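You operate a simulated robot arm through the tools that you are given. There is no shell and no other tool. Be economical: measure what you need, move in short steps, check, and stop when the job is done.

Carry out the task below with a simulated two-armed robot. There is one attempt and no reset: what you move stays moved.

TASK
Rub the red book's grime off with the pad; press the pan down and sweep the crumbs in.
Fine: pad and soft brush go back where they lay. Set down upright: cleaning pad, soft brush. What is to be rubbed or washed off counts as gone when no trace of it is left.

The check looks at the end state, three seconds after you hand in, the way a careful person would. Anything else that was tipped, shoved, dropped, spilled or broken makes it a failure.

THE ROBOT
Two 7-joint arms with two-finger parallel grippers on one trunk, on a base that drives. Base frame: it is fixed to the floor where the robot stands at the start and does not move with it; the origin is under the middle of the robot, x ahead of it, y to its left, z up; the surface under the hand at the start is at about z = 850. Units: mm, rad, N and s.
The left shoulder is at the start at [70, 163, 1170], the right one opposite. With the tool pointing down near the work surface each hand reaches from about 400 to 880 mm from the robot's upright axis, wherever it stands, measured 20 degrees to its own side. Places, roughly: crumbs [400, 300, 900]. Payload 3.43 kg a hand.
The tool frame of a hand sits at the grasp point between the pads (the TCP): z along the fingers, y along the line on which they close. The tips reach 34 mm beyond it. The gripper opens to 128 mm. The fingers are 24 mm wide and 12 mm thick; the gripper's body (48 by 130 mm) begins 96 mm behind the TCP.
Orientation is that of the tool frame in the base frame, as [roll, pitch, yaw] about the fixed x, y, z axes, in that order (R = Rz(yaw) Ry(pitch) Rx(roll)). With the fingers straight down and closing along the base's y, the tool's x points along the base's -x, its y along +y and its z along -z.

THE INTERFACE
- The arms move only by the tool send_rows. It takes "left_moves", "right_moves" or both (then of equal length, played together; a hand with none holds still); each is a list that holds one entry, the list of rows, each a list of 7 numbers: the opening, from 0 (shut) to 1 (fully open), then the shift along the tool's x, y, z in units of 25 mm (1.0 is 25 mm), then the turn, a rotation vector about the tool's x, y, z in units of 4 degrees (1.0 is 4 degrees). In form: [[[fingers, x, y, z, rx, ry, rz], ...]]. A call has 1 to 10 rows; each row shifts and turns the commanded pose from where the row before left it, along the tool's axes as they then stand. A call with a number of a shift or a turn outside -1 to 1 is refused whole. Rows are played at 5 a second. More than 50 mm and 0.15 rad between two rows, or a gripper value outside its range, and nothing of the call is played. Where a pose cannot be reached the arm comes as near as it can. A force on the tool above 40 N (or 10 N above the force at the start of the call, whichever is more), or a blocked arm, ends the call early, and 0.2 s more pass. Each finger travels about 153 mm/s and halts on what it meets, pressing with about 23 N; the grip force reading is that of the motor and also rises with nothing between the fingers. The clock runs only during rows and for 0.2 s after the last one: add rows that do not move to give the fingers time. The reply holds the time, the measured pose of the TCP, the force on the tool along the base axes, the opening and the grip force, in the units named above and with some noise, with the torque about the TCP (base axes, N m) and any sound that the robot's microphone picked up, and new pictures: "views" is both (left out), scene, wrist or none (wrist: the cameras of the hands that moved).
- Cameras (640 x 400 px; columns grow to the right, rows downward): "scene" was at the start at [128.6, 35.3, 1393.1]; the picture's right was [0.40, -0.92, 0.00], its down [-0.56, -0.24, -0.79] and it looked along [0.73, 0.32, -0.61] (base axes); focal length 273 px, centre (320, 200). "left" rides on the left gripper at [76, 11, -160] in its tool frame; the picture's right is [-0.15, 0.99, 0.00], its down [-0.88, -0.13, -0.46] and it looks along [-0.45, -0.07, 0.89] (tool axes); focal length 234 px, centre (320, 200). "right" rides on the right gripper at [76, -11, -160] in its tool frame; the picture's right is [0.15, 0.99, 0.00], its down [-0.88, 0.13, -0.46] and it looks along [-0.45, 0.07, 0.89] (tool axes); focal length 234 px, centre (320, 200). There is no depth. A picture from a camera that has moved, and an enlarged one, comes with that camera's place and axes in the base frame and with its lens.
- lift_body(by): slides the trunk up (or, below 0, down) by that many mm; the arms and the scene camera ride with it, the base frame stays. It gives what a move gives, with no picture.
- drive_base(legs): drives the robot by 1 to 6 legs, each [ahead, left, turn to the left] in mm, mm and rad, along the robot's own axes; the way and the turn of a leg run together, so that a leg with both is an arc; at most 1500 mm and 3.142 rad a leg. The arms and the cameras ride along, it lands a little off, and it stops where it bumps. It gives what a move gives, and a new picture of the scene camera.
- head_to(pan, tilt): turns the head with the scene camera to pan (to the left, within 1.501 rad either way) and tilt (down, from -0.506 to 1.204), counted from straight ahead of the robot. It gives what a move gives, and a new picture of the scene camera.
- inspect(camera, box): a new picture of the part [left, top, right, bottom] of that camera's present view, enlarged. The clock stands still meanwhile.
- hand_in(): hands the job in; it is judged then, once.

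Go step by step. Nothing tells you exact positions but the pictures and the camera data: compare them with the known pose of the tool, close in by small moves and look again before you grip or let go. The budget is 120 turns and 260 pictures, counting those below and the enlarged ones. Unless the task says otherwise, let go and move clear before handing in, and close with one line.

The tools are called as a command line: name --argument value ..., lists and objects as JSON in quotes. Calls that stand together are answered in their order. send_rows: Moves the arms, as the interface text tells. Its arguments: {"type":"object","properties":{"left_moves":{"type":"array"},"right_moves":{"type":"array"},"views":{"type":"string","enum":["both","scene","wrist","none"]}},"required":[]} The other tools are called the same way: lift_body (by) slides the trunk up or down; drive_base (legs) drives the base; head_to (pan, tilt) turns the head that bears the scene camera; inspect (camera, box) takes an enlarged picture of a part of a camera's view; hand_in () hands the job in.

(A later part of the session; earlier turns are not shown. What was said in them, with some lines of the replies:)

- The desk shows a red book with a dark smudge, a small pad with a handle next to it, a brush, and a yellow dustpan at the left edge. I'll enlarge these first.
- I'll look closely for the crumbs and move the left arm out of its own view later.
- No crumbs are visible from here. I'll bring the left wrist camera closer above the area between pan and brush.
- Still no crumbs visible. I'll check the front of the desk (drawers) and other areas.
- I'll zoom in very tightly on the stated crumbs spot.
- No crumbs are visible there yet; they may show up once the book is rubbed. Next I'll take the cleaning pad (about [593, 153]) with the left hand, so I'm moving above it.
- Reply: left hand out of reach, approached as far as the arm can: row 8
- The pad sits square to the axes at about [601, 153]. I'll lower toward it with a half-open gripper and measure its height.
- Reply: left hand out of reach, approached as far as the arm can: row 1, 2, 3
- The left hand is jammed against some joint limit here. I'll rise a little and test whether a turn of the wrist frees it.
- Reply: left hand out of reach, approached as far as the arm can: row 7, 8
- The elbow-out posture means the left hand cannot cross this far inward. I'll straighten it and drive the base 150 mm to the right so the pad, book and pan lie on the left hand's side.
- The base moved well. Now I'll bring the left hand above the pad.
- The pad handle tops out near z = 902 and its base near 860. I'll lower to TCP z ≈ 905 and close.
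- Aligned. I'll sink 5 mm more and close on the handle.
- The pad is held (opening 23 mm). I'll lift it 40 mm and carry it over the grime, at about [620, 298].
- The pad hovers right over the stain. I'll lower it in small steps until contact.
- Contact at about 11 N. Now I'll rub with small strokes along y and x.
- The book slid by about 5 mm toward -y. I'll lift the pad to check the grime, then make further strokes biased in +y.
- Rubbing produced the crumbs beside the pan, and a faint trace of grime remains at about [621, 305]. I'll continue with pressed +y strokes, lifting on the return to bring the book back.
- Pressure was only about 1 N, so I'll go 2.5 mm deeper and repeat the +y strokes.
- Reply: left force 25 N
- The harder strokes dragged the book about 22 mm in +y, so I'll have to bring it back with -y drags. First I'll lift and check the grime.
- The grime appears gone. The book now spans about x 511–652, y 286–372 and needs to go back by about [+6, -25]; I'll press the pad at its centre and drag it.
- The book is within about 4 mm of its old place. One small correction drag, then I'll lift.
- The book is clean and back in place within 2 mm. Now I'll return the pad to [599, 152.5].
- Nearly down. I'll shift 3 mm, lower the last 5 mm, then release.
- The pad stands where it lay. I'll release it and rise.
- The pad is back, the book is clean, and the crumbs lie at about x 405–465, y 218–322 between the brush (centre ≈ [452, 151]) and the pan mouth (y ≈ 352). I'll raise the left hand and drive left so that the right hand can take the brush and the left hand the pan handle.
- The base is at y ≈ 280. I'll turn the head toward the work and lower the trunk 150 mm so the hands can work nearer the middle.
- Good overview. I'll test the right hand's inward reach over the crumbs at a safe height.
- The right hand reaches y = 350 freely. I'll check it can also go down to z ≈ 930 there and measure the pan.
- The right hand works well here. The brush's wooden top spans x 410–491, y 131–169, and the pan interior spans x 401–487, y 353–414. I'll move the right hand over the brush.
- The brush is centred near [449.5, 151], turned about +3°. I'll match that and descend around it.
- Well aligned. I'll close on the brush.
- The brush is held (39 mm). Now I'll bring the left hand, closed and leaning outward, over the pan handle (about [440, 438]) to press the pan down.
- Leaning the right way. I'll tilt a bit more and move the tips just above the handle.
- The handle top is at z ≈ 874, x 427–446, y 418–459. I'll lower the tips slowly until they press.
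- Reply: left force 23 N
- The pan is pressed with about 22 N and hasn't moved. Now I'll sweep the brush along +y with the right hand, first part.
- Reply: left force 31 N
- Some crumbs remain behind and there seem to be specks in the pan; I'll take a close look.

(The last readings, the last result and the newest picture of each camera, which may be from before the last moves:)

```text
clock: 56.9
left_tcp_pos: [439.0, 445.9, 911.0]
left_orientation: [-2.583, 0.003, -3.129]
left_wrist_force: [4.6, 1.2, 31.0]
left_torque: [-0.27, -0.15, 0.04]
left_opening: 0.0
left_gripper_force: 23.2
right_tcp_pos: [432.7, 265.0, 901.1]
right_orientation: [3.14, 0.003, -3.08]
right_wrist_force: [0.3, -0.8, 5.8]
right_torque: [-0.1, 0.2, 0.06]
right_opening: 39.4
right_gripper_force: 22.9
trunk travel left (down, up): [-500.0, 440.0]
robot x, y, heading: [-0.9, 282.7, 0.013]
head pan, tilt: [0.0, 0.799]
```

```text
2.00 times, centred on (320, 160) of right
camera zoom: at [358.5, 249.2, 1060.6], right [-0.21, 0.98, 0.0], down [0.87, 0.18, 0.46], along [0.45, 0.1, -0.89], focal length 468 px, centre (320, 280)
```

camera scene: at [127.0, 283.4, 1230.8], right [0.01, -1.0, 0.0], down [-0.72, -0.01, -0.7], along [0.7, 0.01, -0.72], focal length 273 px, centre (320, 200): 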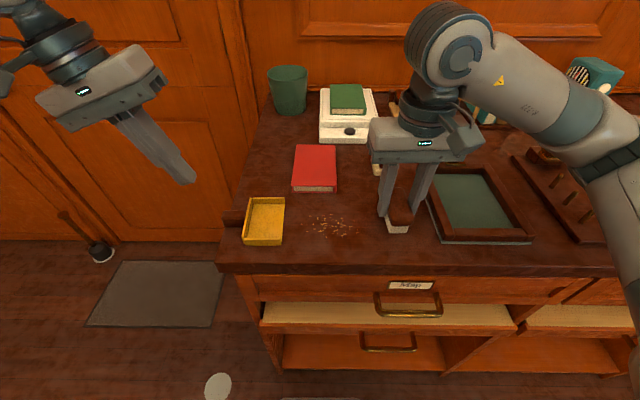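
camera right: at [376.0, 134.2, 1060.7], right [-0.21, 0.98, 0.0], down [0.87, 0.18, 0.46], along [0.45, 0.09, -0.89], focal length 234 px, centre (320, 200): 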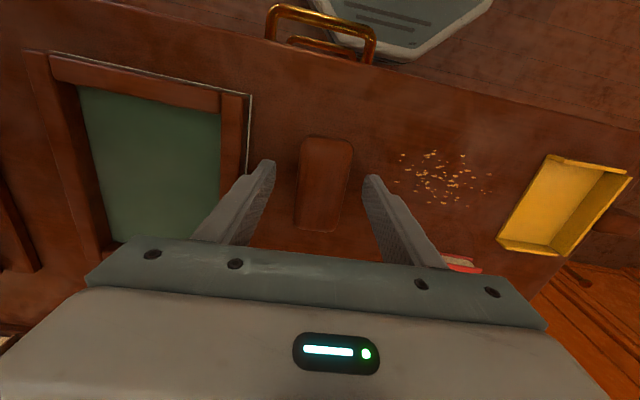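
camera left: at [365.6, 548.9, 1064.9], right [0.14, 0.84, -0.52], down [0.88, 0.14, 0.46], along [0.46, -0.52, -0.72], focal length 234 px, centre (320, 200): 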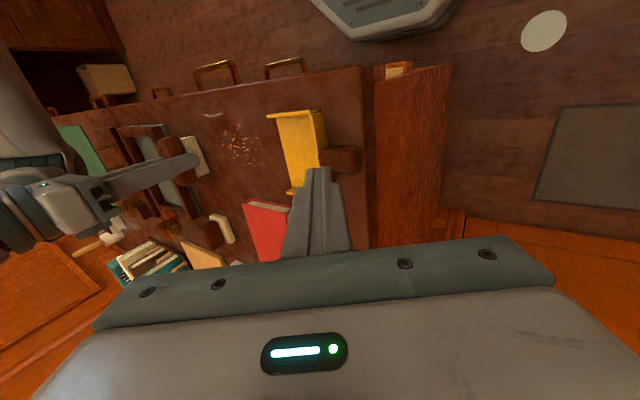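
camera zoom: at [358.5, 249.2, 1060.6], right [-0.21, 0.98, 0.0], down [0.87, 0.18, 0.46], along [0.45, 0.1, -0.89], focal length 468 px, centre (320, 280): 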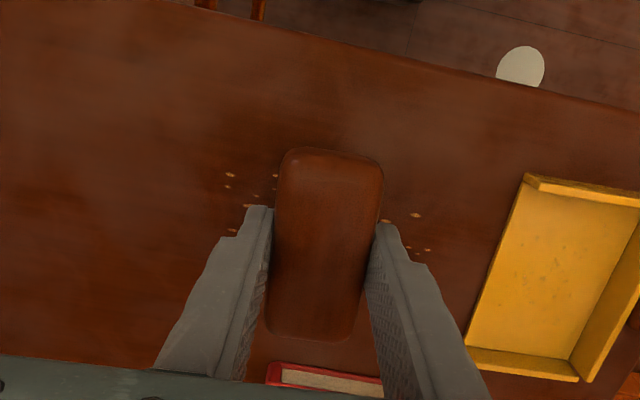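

The crumbs vanish under the strokes and specks show up in the pan, so it works. I'll continue to the pan mouth.

send_rows --right_moves '[[[0, -0.04, 0.5, 0, 0, 0, 0], [0, -0.04, 0.5, 0, 0, 0, 0], [0, -0.04, 0.5, 0, 0, 0, 0], [0, -0.04, 0.4, 0, 0, 0, 0], [0, 0, 0.4, 0, 0, 0, 0], [0, 0, 0, 0, 0, 0, 0]]]' --views "none"

inspect --camera "scene" --box '[220, 150, 420, 270]'

```text
clock: 58.3
left_tcp_pos: [438.0, 447.1, 911.0]
left_orientation: [-2.584, 0.004, -3.128]
left_wrist_force: [-0.9, -0.5, 33.4]
left_torque: [-0.33, 0.0, -0.03]
left_opening: 0.0
left_gripper_force: 23.2
right_tcp_pos: [434.9, 321.8, 901.6]
right_orientation: [-3.141, 0.002, -3.08]
right_wrist_force: [0.1, 0.2, 0.7]
right_torque: [0.0, -0.01, -0.02]
right_opening: 39.0
right_gripper_force: 22.8
trunk travel left (down, up): [-500.0, 440.0]
robot x, y, heading: [-4.5, 282.7, 0.012]
head pan, tilt: [0.0, 0.799]
```

```text
3.20 times, centred on (320, 210) of scene
camera zoom: at [124.5, 281.8, 1231.2], right [0.01, -1.0, 0.0], down [-0.72, -0.01, -0.7], along [0.7, 0.01, -0.72], focal length 874 px, centre (320, 168)
```

zoom: 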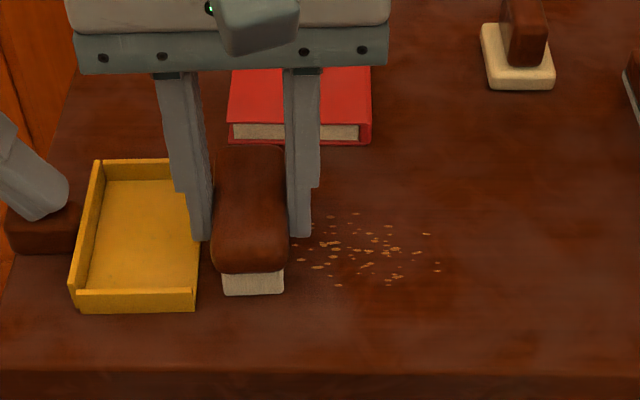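

The crumbs fade by degrees, so more strokes with firmer contact are needed. I'll lift back, press slightly more, and sweep again, easing the left hand 1 mm.

send_rows --right_moves '[[[0, 0, 0, -0.6, 0, 0, 0], [0, 0, -1, 0, 0, 0, 0], [0, 0, -1, 0, 0, 0, 0], [0, 0, -1, 0, 0, 0, 0], [0, 0, -1, 0, 0, 0, 0], [0, 0, -0.8, 0, 0, 0, 0], [0, 0, 0, 0.6, 0, 0, 0], [0, 0, 0, 0.08, 0, 0, 0], [0, 0, 0, 0, 0, 0, 0]]]' --left_moves '[[[0, 0, -0.02, -0.034, 0, 0, 0], [0, 0, 0, 0, 0, 0, 0], [0, 0, 0, 0, 0, 0, 0], [0, 0, 0, 0, 0, 0, 0], [0, 0, 0, 0, 0, 0, 0], [0, 0, 0, 0, 0, 0, 0], [0, 0, 0, 0, 0, 0, 0], [0, 0, 0, 0, 0, 0, 0], [0, 0, 0, 0, 0, 0, 0]]]' --views "none"

send_rows --right_moves '[[[0, -0.03, 0.5, 0, 0, 0, 0], [0, -0.03, 0.5, 0, 0, 0, 0], [0, -0.03, 0.5, 0, 0, 0, 0], [0, -0.03, 0.5, 0, 0, 0, 0], [0, -0.03, 0.5, 0, 0, 0, 0], [0, -0.03, 0.5, 0, 0, 0, 0], [0, -0.03, 0.5, 0, 0, 0, 0], [0, -0.03, 0.5, 0, 0, 0, 0], [0, -0.03, 0.5, 0, 0, 0, 0], [0, -0.03, 0.3, 0, 0, 0, 0]]]' --views "none"

inspect --camera "scene" --box '[220, 150, 420, 270]'

```text
clock: 60.3
left_tcp_pos: [437.1, 445.9, 911.4]
left_orientation: [-2.584, 0.0, -3.127]
left_wrist_force: [0.7, -0.6, 18.6]
left_torque: [-0.22, 0.0, -0.02]
left_opening: 0.1
left_gripper_force: 22.5
right_tcp_pos: [442.3, 202.0, 901.2]
right_orientation: [3.141, 0.003, -3.082]
right_wrist_force: [2.3, 0.7, 15.0]
right_torque: [-0.07, 0.3, 0.06]
right_opening: 39.2
right_gripper_force: 23.1
trunk travel left (down, up): [-500.0, 440.0]
robot x, y, heading: [-6.6, 283.7, 0.009]
head pan, tilt: [0.0, 0.799]
```

```text
clock: 62.5
left_tcp_pos: [438.1, 444.3, 911.3]
left_orientation: [-2.586, 0.002, -3.129]
left_wrist_force: [0.4, 1.0, 12.3]
left_torque: [-0.08, 0.05, -0.01]
left_opening: 0.2
left_gripper_force: 23.0
right_tcp_pos: [442.3, 321.0, 897.7]
right_orientation: [3.14, 0.001, -3.082]
right_wrist_force: [0.0, -9.7, 24.4]
right_torque: [-0.32, 0.01, 0.02]
right_opening: 39.5
right_gripper_force: 23.1
trunk travel left (down, up): [-500.0, 440.0]
robot x, y, heading: [-5.3, 279.5, 0.012]
head pan, tilt: [0.0, 0.799]
```

```text
3.20 times, centred on (320, 210) of scene
camera zoom: at [124.3, 281.1, 1231.2], right [0.01, -1.0, 0.0], down [-0.72, -0.01, -0.7], along [0.7, 0.01, -0.72], focal length 874 px, centre (320, 168)
```

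zoom: 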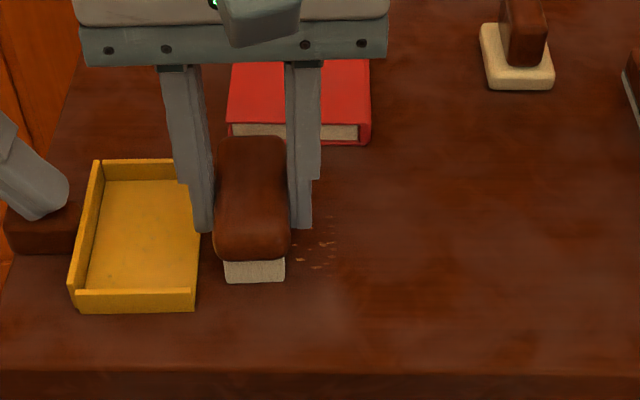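

Nearly all gone. One more stroke over the last bit, from y ≈ 245 to ≈ 325, slightly lighter.

send_rows --right_moves '[[[0, 0, 0, -0.6, 0, 0, 0], [0, 0.1, -1, 0, 0, 0, 0], [0, 0.1, -1, 0, 0, 0, 0], [0, 0, -1, 0, 0, 0, 0], [0, 0, 0, 0.55, 0, 0, 0], [0, 0, 0, 0, 0, 0, 0], [0, 0, 0.5, 0, 0, 0, 0], [0, 0, 0.5, 0, 0, 0, 0], [0, 0, 0.5, 0, 0, 0, 0], [0, 0, 0.5, 0, 0, 0, 0]]]' --views "none"

send_rows --right_moves '[[[0, -0.03, 0.5, 0, 0, 0, 0], [0, -0.03, 0.5, 0, 0, 0, 0], [0, -0.03, 0.4, 0, 0, 0, 0], [0, 0, 0, -0.8, 0, 0, 0], [0, 0, -1, -0.4, 0, 0, 0], [0, 0, -1, 0, 0, 0, 0], [0, 0, -1, 0, 0, 0, 0], [0, 0, -1, 0, 0, 0, 0]]]' --views "none"

inspect --camera "scene" --box '[220, 170, 360, 260]'

```text
clock: 64.7
left_tcp_pos: [438.7, 446.7, 911.0]
left_orientation: [-2.583, 0.003, -3.129]
left_wrist_force: [0.4, 2.6, 21.4]
left_torque: [-0.13, -0.01, -0.02]
left_opening: 0.0
left_gripper_force: 22.5
right_tcp_pos: [438.8, 298.4, 898.6]
right_orientation: [-3.141, 0.003, -3.081]
right_wrist_force: [0.3, 0.5, -1.6]
right_torque: [0.01, -0.01, 0.0]
right_opening: 39.3
right_gripper_force: 22.9
trunk travel left (down, up): [-500.0, 440.0]
robot x, y, heading: [-3.7, 278.2, 0.012]
head pan, tilt: [0.0, 0.799]
```

```text
clock: 66.5
left_tcp_pos: [439.1, 446.2, 911.5]
left_orientation: [-2.582, -0.001, -3.128]
left_wrist_force: [0.9, -0.8, 20.6]
left_torque: [-0.25, -0.01, -0.05]
left_opening: 0.1
left_gripper_force: 23.2
right_tcp_pos: [445.9, 232.7, 927.7]
right_orientation: [-3.141, 0.001, -3.081]
right_wrist_force: [0.0, -0.2, -1.4]
right_torque: [0.0, -0.01, 0.02]
right_opening: 39.3
right_gripper_force: 22.5
trunk travel left (down, up): [-500.0, 440.0]
robot x, y, heading: [-1.4, 279.8, 0.013]
head pan, tilt: [0.0, 0.799]
```

```text
4.44 times, centred on (290, 215) of scene
camera zoom: at [125.4, 281.9, 1231.1], right [0.01, -1.0, 0.0], down [-0.72, -0.01, -0.7], along [0.7, 0.01, -0.72], focal length 1214 px, centre (453, 133)
```

zoom: 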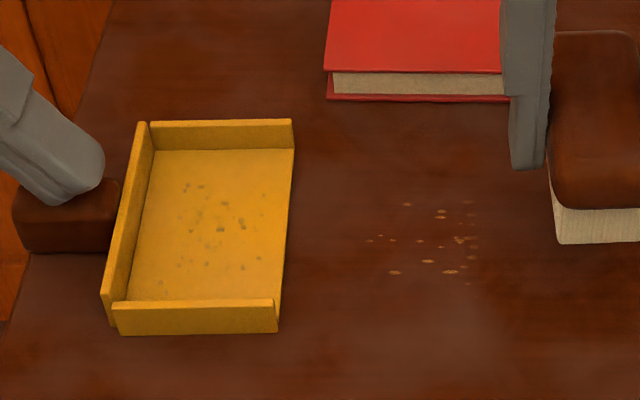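

A few crumbs remain at y 275–320 because contact was lost. I'll lower with a force check first.

send_rows --right_moves '[[[0, 0.2, 0.6, 0.6, 0, 0, 0], [0, 0, 0, 0.56, 0, 0, 0], [0, 0, 0, 0.08, 0, 0, 0], [0, 0, 0, 0.04, 0, 0, 0], [0, 0, 0, 0, 0, 0, 0]]]' --views "none"

```text
clock: 67.7
left_tcp_pos: [438.0, 445.7, 911.7]
left_orientation: [-2.582, 0.002, -3.126]
left_wrist_force: [2.7, -1.6, 14.1]
left_torque: [-0.21, -0.06, 0.05]
left_opening: 0.0
left_gripper_force: 22.6
right_tcp_pos: [439.3, 248.4, 897.6]
right_orientation: [3.14, 0.004, -3.081]
right_wrist_force: [1.2, 2.8, 25.8]
right_torque: [0.05, -0.06, 0.01]
right_opening: 39.4
right_gripper_force: 23.3
trunk travel left (down, up): [-500.0, 440.0]
robot x, y, heading: [-4.3, 281.4, 0.009]
head pan, tilt: [0.0, 0.799]
```

send_rows --right_moves '[[[0, -0.03, 0.5, -0.02, 0, 0, 0], [0, -0.03, 0.5, 0, 0, 0, 0], [0, -0.03, 0.5, 0, 0, 0, 0], [0, -0.03, 0.5, 0, 0, 0, 0], [0, -0.03, 0.5, 0, 0, 0, 0], [0, -0.03, 0.5, 0, 0, 0, 0], [0, -0.03, 0.4, 0, 0, 0, 0]]]' --views "none"

send_rows --right_moves '[[[0, 0, 0, -0.8, 0, 0, 0], [0, 0, -1, -0.4, 0, 0, 0], [0, 0, -1, 0, 0, 0, 0], [0, 0, -1, 0, 0, 0, 0], [0, 0, -1, 0, 0, 0, 0], [0, 0, -1, 0, 0, 0, 0]]]' --views "none"

inspect --camera "scene" --box '[220, 170, 360, 260]'

```text
clock: 69.3
left_tcp_pos: [438.4, 445.6, 911.2]
left_orientation: [-2.584, 0.003, -3.128]
left_wrist_force: [-1.7, 0.6, 22.1]
left_torque: [-0.18, 0.12, -0.03]
left_opening: 0.0
left_gripper_force: 22.7
right_tcp_pos: [440.1, 332.7, 897.3]
right_orientation: [-3.141, 0.002, -3.081]
right_wrist_force: [0.6, 0.2, -1.3]
right_torque: [-0.01, 0.01, 0.01]
right_opening: 39.4
right_gripper_force: 23.1
trunk travel left (down, up): [-500.0, 440.0]
robot x, y, heading: [-2.0, 280.0, 0.009]
head pan, tilt: [0.0, 0.799]
```

```text
clock: 70.7
left_tcp_pos: [438.5, 445.4, 911.5]
left_orientation: [-2.583, 0.003, -3.126]
left_wrist_force: [0.5, -0.8, 20.4]
left_torque: [-0.21, 0.03, 0.04]
left_opening: 0.4
left_gripper_force: 23.1
right_tcp_pos: [448.6, 206.8, 926.1]
right_orientation: [3.141, 0.003, -3.08]
right_wrist_force: [-0.1, 0.5, -1.4]
right_torque: [-0.02, 0.0, -0.02]
right_opening: 39.6
right_gripper_force: 23.0
trunk travel left (down, up): [-500.0, 440.0]
robot x, y, heading: [-5.0, 282.7, 0.018]
head pan, tilt: [0.0, 0.799]
```

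```text
4.44 times, centred on (290, 215) of scene
camera zoom: at [125.4, 281.9, 1231.1], right [0.01, -1.0, 0.0], down [-0.72, -0.01, -0.7], along [0.7, 0.01, -0.72], focal length 1214 px, centre (453, 133)
```

zoom: 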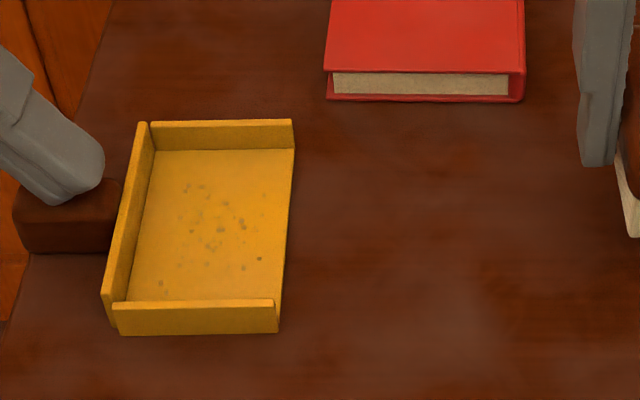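

The crumb area near the pan is clean. I'll carry the brush back above its old place and check the rest of the desk.

send_rows --right_moves '[[[0, 0, -0.8, 0, 0, 0, 0], [0, 0.02, -0.7, 0, 0, 0, 0], [0, 0.02, -0.7, 0, 0, 0, 0], [0, 0, 0, 0, 0, 0, 0]]]' --views "wrist"

inspect --camera "scene" --box '[280, 180, 400, 260]'

inspect --camera "scene" --box '[330, 160, 450, 250]'

inspect --camera "right" --box '[350, 90, 520, 220]'

```text
clock: 71.7
left_tcp_pos: [438.1, 446.2, 911.6]
left_orientation: [-2.582, 0.003, -3.129]
left_wrist_force: [0.7, 0.5, 22.0]
left_torque: [-0.19, -0.01, 0.0]
left_opening: 0.1
left_gripper_force: 23.5
right_tcp_pos: [450.0, 150.8, 926.1]
right_orientation: [3.139, 0.003, -3.081]
right_wrist_force: [-0.5, 0.1, -0.6]
right_torque: [0.02, 0.01, 0.0]
right_opening: 39.6
right_gripper_force: 23.1
trunk travel left (down, up): [-500.0, 440.0]
robot x, y, heading: [-4.2, 284.2, 0.012]
head pan, tilt: [0.0, 0.799]
camera right: at [374.2, 136.6, 1086.4], right [-0.21, 0.98, 0.0], down [0.87, 0.18, 0.46], along [0.45, 0.09, -0.89], focal length 234 px, centre (320, 200)
```

right: 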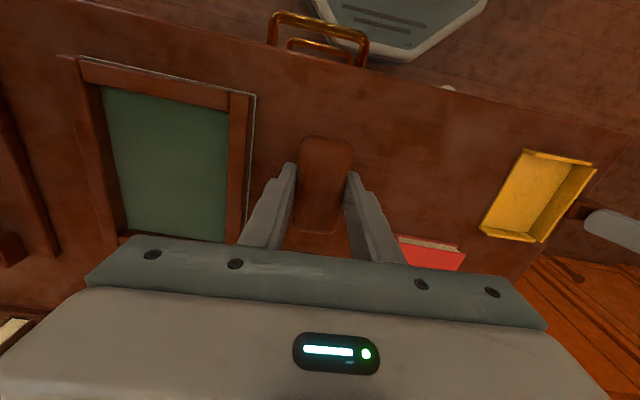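

```text
5.00 times, centred on (340, 220) of scene
camera zoom: at [125.5, 282.1, 1231.1], right [0.01, -1.0, 0.0], down [-0.72, -0.01, -0.7], along [0.7, 0.01, -0.72], focal length 1366 px, centre (220, 100)
```

zoom: 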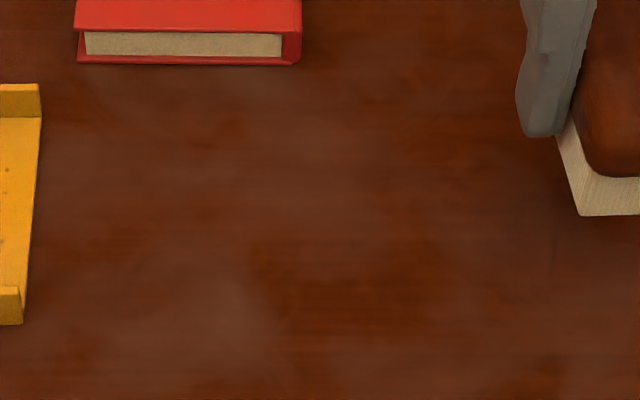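

```text
4.44 times, centred on (390, 205) of scene
camera zoom: at [125.5, 282.1, 1231.1], right [0.01, -1.0, 0.0], down [-0.72, -0.01, -0.7], along [0.7, 0.01, -0.72], focal length 1214 px, centre (9, 178)
```

zoom: 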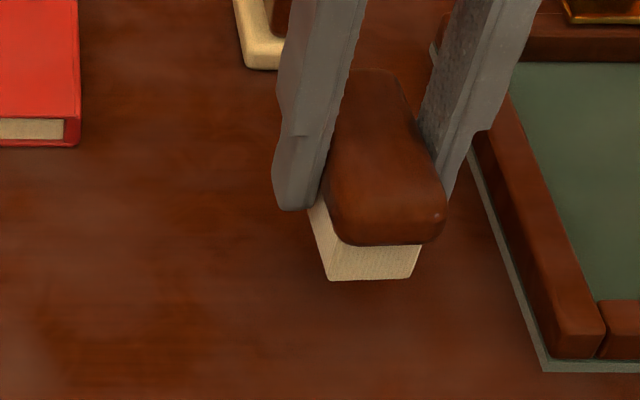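

```text
3.08 times, centred on (435, 155) of right
camera zoom: at [374.2, 136.6, 1086.4], right [-0.21, 0.98, 0.0], down [0.87, 0.18, 0.46], along [0.45, 0.09, -0.89], focal length 720 px, centre (-34, 338)
```

zoom: 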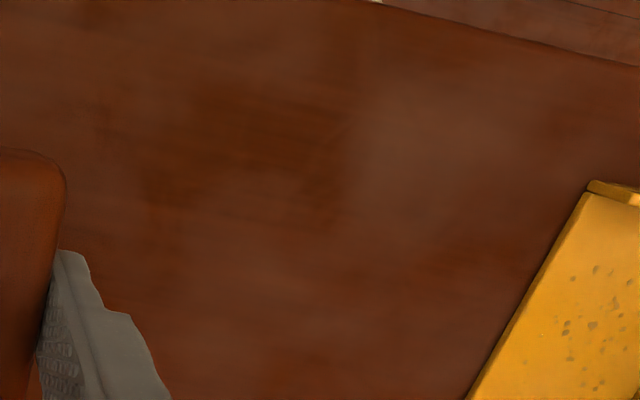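

No crumbs are left on the desk; they show in the pan. I'll lower the brush back down.

send_rows --right_moves '[[[0, 0, 0, 0.7, 0, 0, 0], [0, 0, 0, 0.3, 0, 0, 0], [0, 0, 0, 0.08, 0, 0, 0], [0, 0, 0, 0, 0, 0, 0]]]' --views "none"

inspect --camera "scene" --box '[330, 160, 450, 250]'

```text
clock: 72.7
left_tcp_pos: [438.6, 446.4, 912.3]
left_orientation: [-2.585, 0.001, -3.127]
left_wrist_force: [-0.5, 0.4, 22.1]
left_torque: [-0.23, 0.04, -0.04]
left_opening: 0.0
left_gripper_force: 22.9
right_tcp_pos: [450.4, 151.9, 900.1]
right_orientation: [-3.141, 0.001, -3.08]
right_wrist_force: [0.0, -0.5, -1.1]
right_torque: [0.05, 0.02, 0.0]
right_opening: 39.1
right_gripper_force: 22.9
trunk travel left (down, up): [-500.0, 440.0]
robot x, y, heading: [-1.7, 281.3, 0.013]
head pan, tilt: [0.0, 0.799]
```

```text
4.44 times, centred on (390, 205) of scene
camera zoom: at [125.4, 282.0, 1231.1], right [0.01, -1.0, 0.0], down [-0.72, -0.01, -0.7], along [0.7, 0.01, -0.72], focal length 1214 px, centre (9, 178)
```

zoom: 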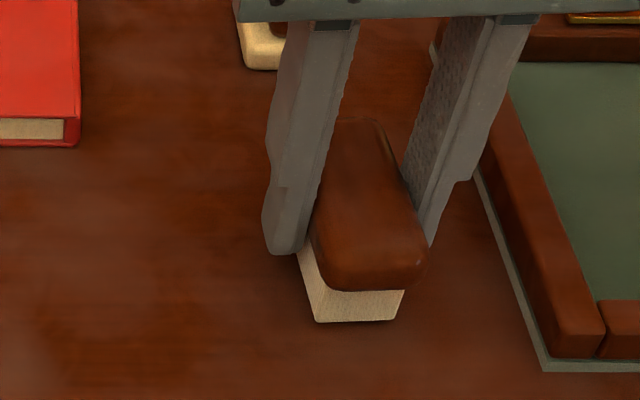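

send_rows --right_moves '[[[0, 0, 0, 0.06, 0, 0, 0], [0, 0, 0, 0.05, 0, 0, 0], [0, 0, 0, 0, 0, 0, 0]]]' --views "none"

```text
clock: 73.5
left_tcp_pos: [437.8, 446.6, 912.0]
left_orientation: [-2.584, 0.003, -3.126]
left_wrist_force: [-0.8, -0.1, 21.7]
left_torque: [-0.2, 0.05, -0.02]
left_opening: 0.3
left_gripper_force: 23.1
right_tcp_pos: [450.7, 152.8, 897.8]
right_orientation: [-3.14, 0.002, -3.081]
right_wrist_force: [0.1, -0.7, -0.4]
right_torque: [-0.02, 0.02, 0.03]
right_opening: 39.5
right_gripper_force: 23.4
trunk travel left (down, up): [-500.0, 440.0]
robot x, y, heading: [0.6, 283.3, 0.01]
head pan, tilt: [0.0, 0.799]
```

send_rows --right_moves '[[[0, 0, 0, 0.04, 0, 0, 0], [0, 0, 0, 0.04, 0, 0, 0], [0, 0, 0, 0, 0, 0, 0]]]' --views "none"

inspect --camera "scene" --box '[330, 160, 450, 250]'

```text
clock: 74.3
left_tcp_pos: [438.2, 446.3, 911.6]
left_orientation: [-2.583, 0.004, -3.128]
left_wrist_force: [2.0, -1.8, 16.2]
left_torque: [-0.2, -0.1, 0.03]
left_opening: 0.0
left_gripper_force: 22.4
right_tcp_pos: [451.2, 153.2, 897.9]
right_orientation: [3.14, 0.003, -3.084]
right_wrist_force: [2.3, -1.5, 18.0]
right_torque: [-0.11, 0.16, 0.01]
right_opening: 39.3
right_gripper_force: 22.8
trunk travel left (down, up): [-500.0, 440.0]
robot x, y, heading: [0.3, 279.4, 0.016]
head pan, tilt: [0.0, 0.799]
```

```text
4.44 times, centred on (390, 205) of scene
camera zoom: at [125.0, 282.2, 1231.3], right [0.01, -1.0, 0.0], down [-0.72, -0.01, -0.7], along [0.7, 0.01, -0.72], focal length 1214 px, centre (9, 178)
```

zoom: 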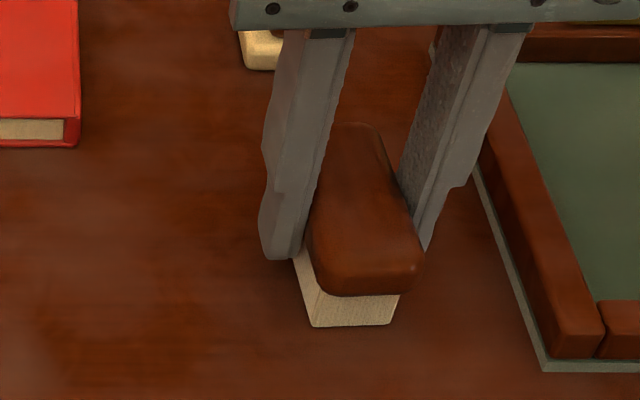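

The brush stands within about 2 mm of its old place. I'll release it and lift the right hand, then raise the left hand off the handle.

send_rows --right_moves '[[[0, 0, 0, -0.05, 0, 0, 0], [0.3, 0, 0, 0, 0, 0, 0], [0.55, 0, 0, 0, 0, 0, 0], [0.6, 0, 0, 0, 0, 0, 0], [0.6, 0, 0, -0.8, 0, 0, 0], [0.6, 0, 0, -1, 0, 0, 0], [0.6, 0, 0, -1, 0, 0, 0], [0.6, 0, 0, -1, 0, 0, 0], [0.6, 0, 0, -1, 0, 0, 0]]]' --left_moves '[[[0, 0, 0, 0, 0, 0, 0], [0, 0, 0, 0, 0, 0, 0], [0, 0, -0.05, -0.085, 0, 0, 0], [0, 0, -0.5, -0.8, 0, 0, 0], [0, 0, -0.5, -0.8, 0, 0, 0], [0, 0, 0, -1, 0, 0, 0], [0, 0, 0, -1, 0, 0, 0], [0, 0, 0, -1, 0, 0, 0], [0, 0, 0, 0, 0, 0, 0]]]' --views "both"

inspect --camera "scene" --box '[210, 130, 450, 270]'

```text
clock: 76.3
left_tcp_pos: [438.6, 486.4, 1023.5]
left_orientation: [-2.584, -0.001, -3.13]
left_wrist_force: [-0.3, -0.7, -0.6]
left_torque: [-0.05, -0.01, 0.0]
left_opening: 0.0
left_gripper_force: 23.4
right_tcp_pos: [453.1, 152.7, 1017.2]
right_orientation: [-3.141, 0.0, -3.081]
right_wrist_force: [0.1, 1.0, -0.8]
right_torque: [-0.04, -0.04, 0.01]
right_opening: 76.8
right_gripper_force: 0.0
trunk travel left (down, up): [-500.0, 440.0]
robot x, y, heading: [-2.6, 274.7, 0.009]
head pan, tilt: [0.0, 0.799]
camera scene: at [126.6, 282.8, 1230.8], right [0.01, -1.0, 0.0], down [-0.72, -0.01, -0.7], along [0.7, 0.01, -0.72], focal length 273 px, centre (320, 200)
camera right: at [377.7, 138.6, 1177.2], right [-0.21, 0.98, 0.0], down [0.87, 0.18, 0.46], along [0.45, 0.09, -0.89], focal length 234 px, centre (320, 200)
camera left: at [363.4, 579.6, 1153.5], right [0.14, 0.84, -0.52], down [0.88, 0.14, 0.46], along [0.46, -0.52, -0.72], focal length 234 px, centre (320, 200)
```

scene: 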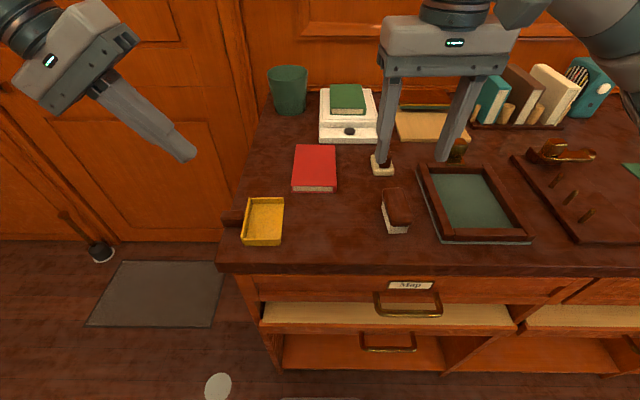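
right: 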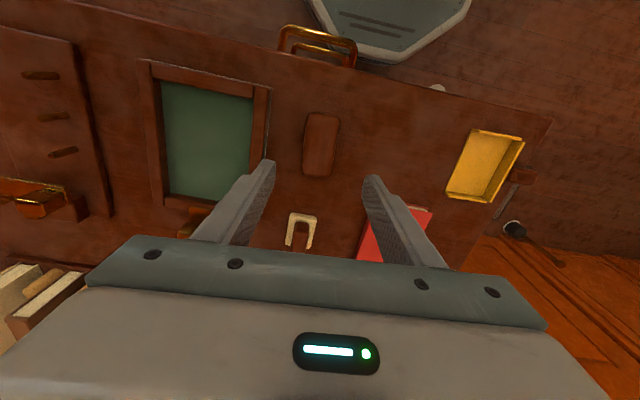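
left: 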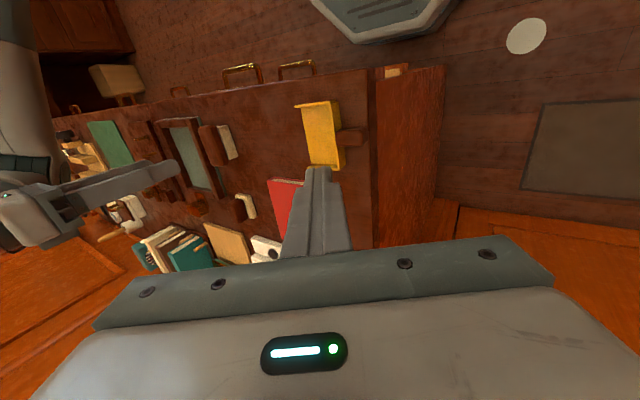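

```text
2.67 times, centred on (330, 200) of scene
camera zoom: at [126.6, 282.8, 1230.8], right [0.01, -1.0, 0.0], down [-0.72, -0.01, -0.7], along [0.7, 0.01, -0.72], focal length 728 px, centre (293, 200)
```

zoom: 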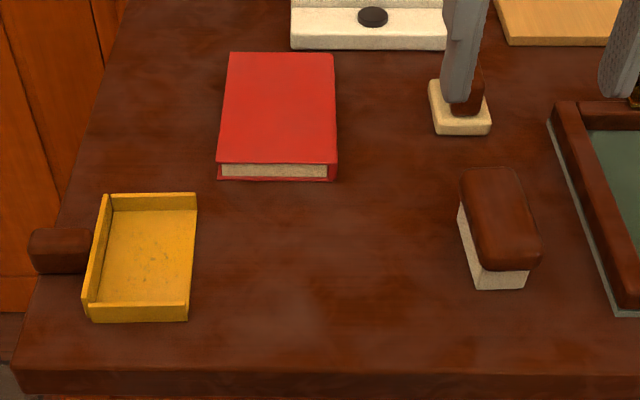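

Everything looks in place; a last close check of the book and the swept area for traces.

inspect --camera "scene" --box '[285, 140, 345, 195]'

inspect --camera "scene" --box '[280, 195, 390, 260]'

inspect --camera "right" --box '[320, 90, 480, 200]'

```text
7.27 times, centred on (315, 168) of scene
camera zoom: at [126.6, 282.8, 1230.8], right [0.01, -1.0, 0.0], down [-0.72, -0.01, -0.7], along [0.7, 0.01, -0.72], focal length 1986 px, centre (356, 436)
```

zoom: 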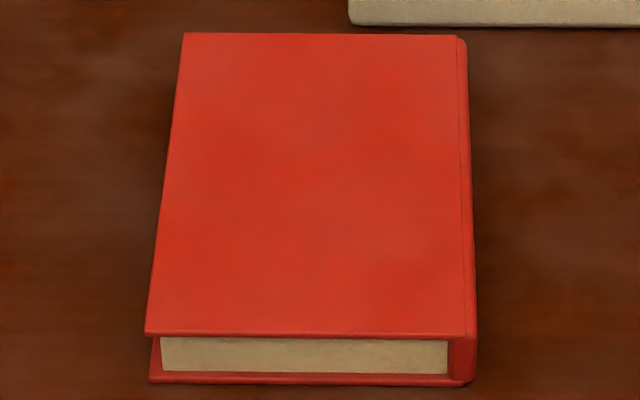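

```text
5.82 times, centred on (335, 228) of scene
camera zoom: at [126.6, 282.8, 1230.8], right [0.01, -1.0, 0.0], down [-0.72, -0.01, -0.7], along [0.7, 0.01, -0.72], focal length 1589 px, centre (233, 40)
```

zoom: 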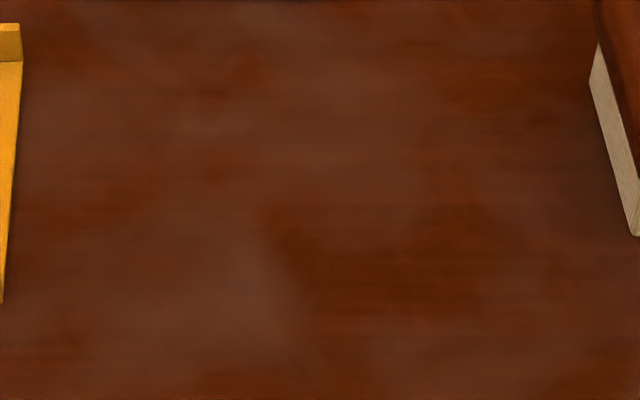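

```text
3.64 times, centred on (400, 145) of right
camera zoom: at [377.7, 138.6, 1177.2], right [-0.21, 0.98, 0.0], down [0.87, 0.18, 0.46], along [0.45, 0.09, -0.89], focal length 852 px, centre (29, 400)
```

zoom: 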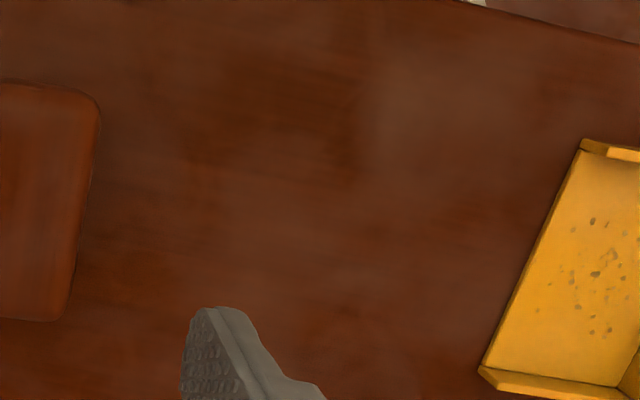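

The book is spotless, the desk is free of crumbs, the crumbs are in the pan, and pad and brush stand where they lay. Both hands are clear, so I'm handing in.

hand_in

```text
The job is handed in.
```

The job is handed in: the red book shows no trace of grime, the crumbs are in the pan, and the pad and brush stand upright in their old places. The book slid while I rubbed it; I moved it back to within about 2 mm. The brush also sits about 2 mm from where it lay.
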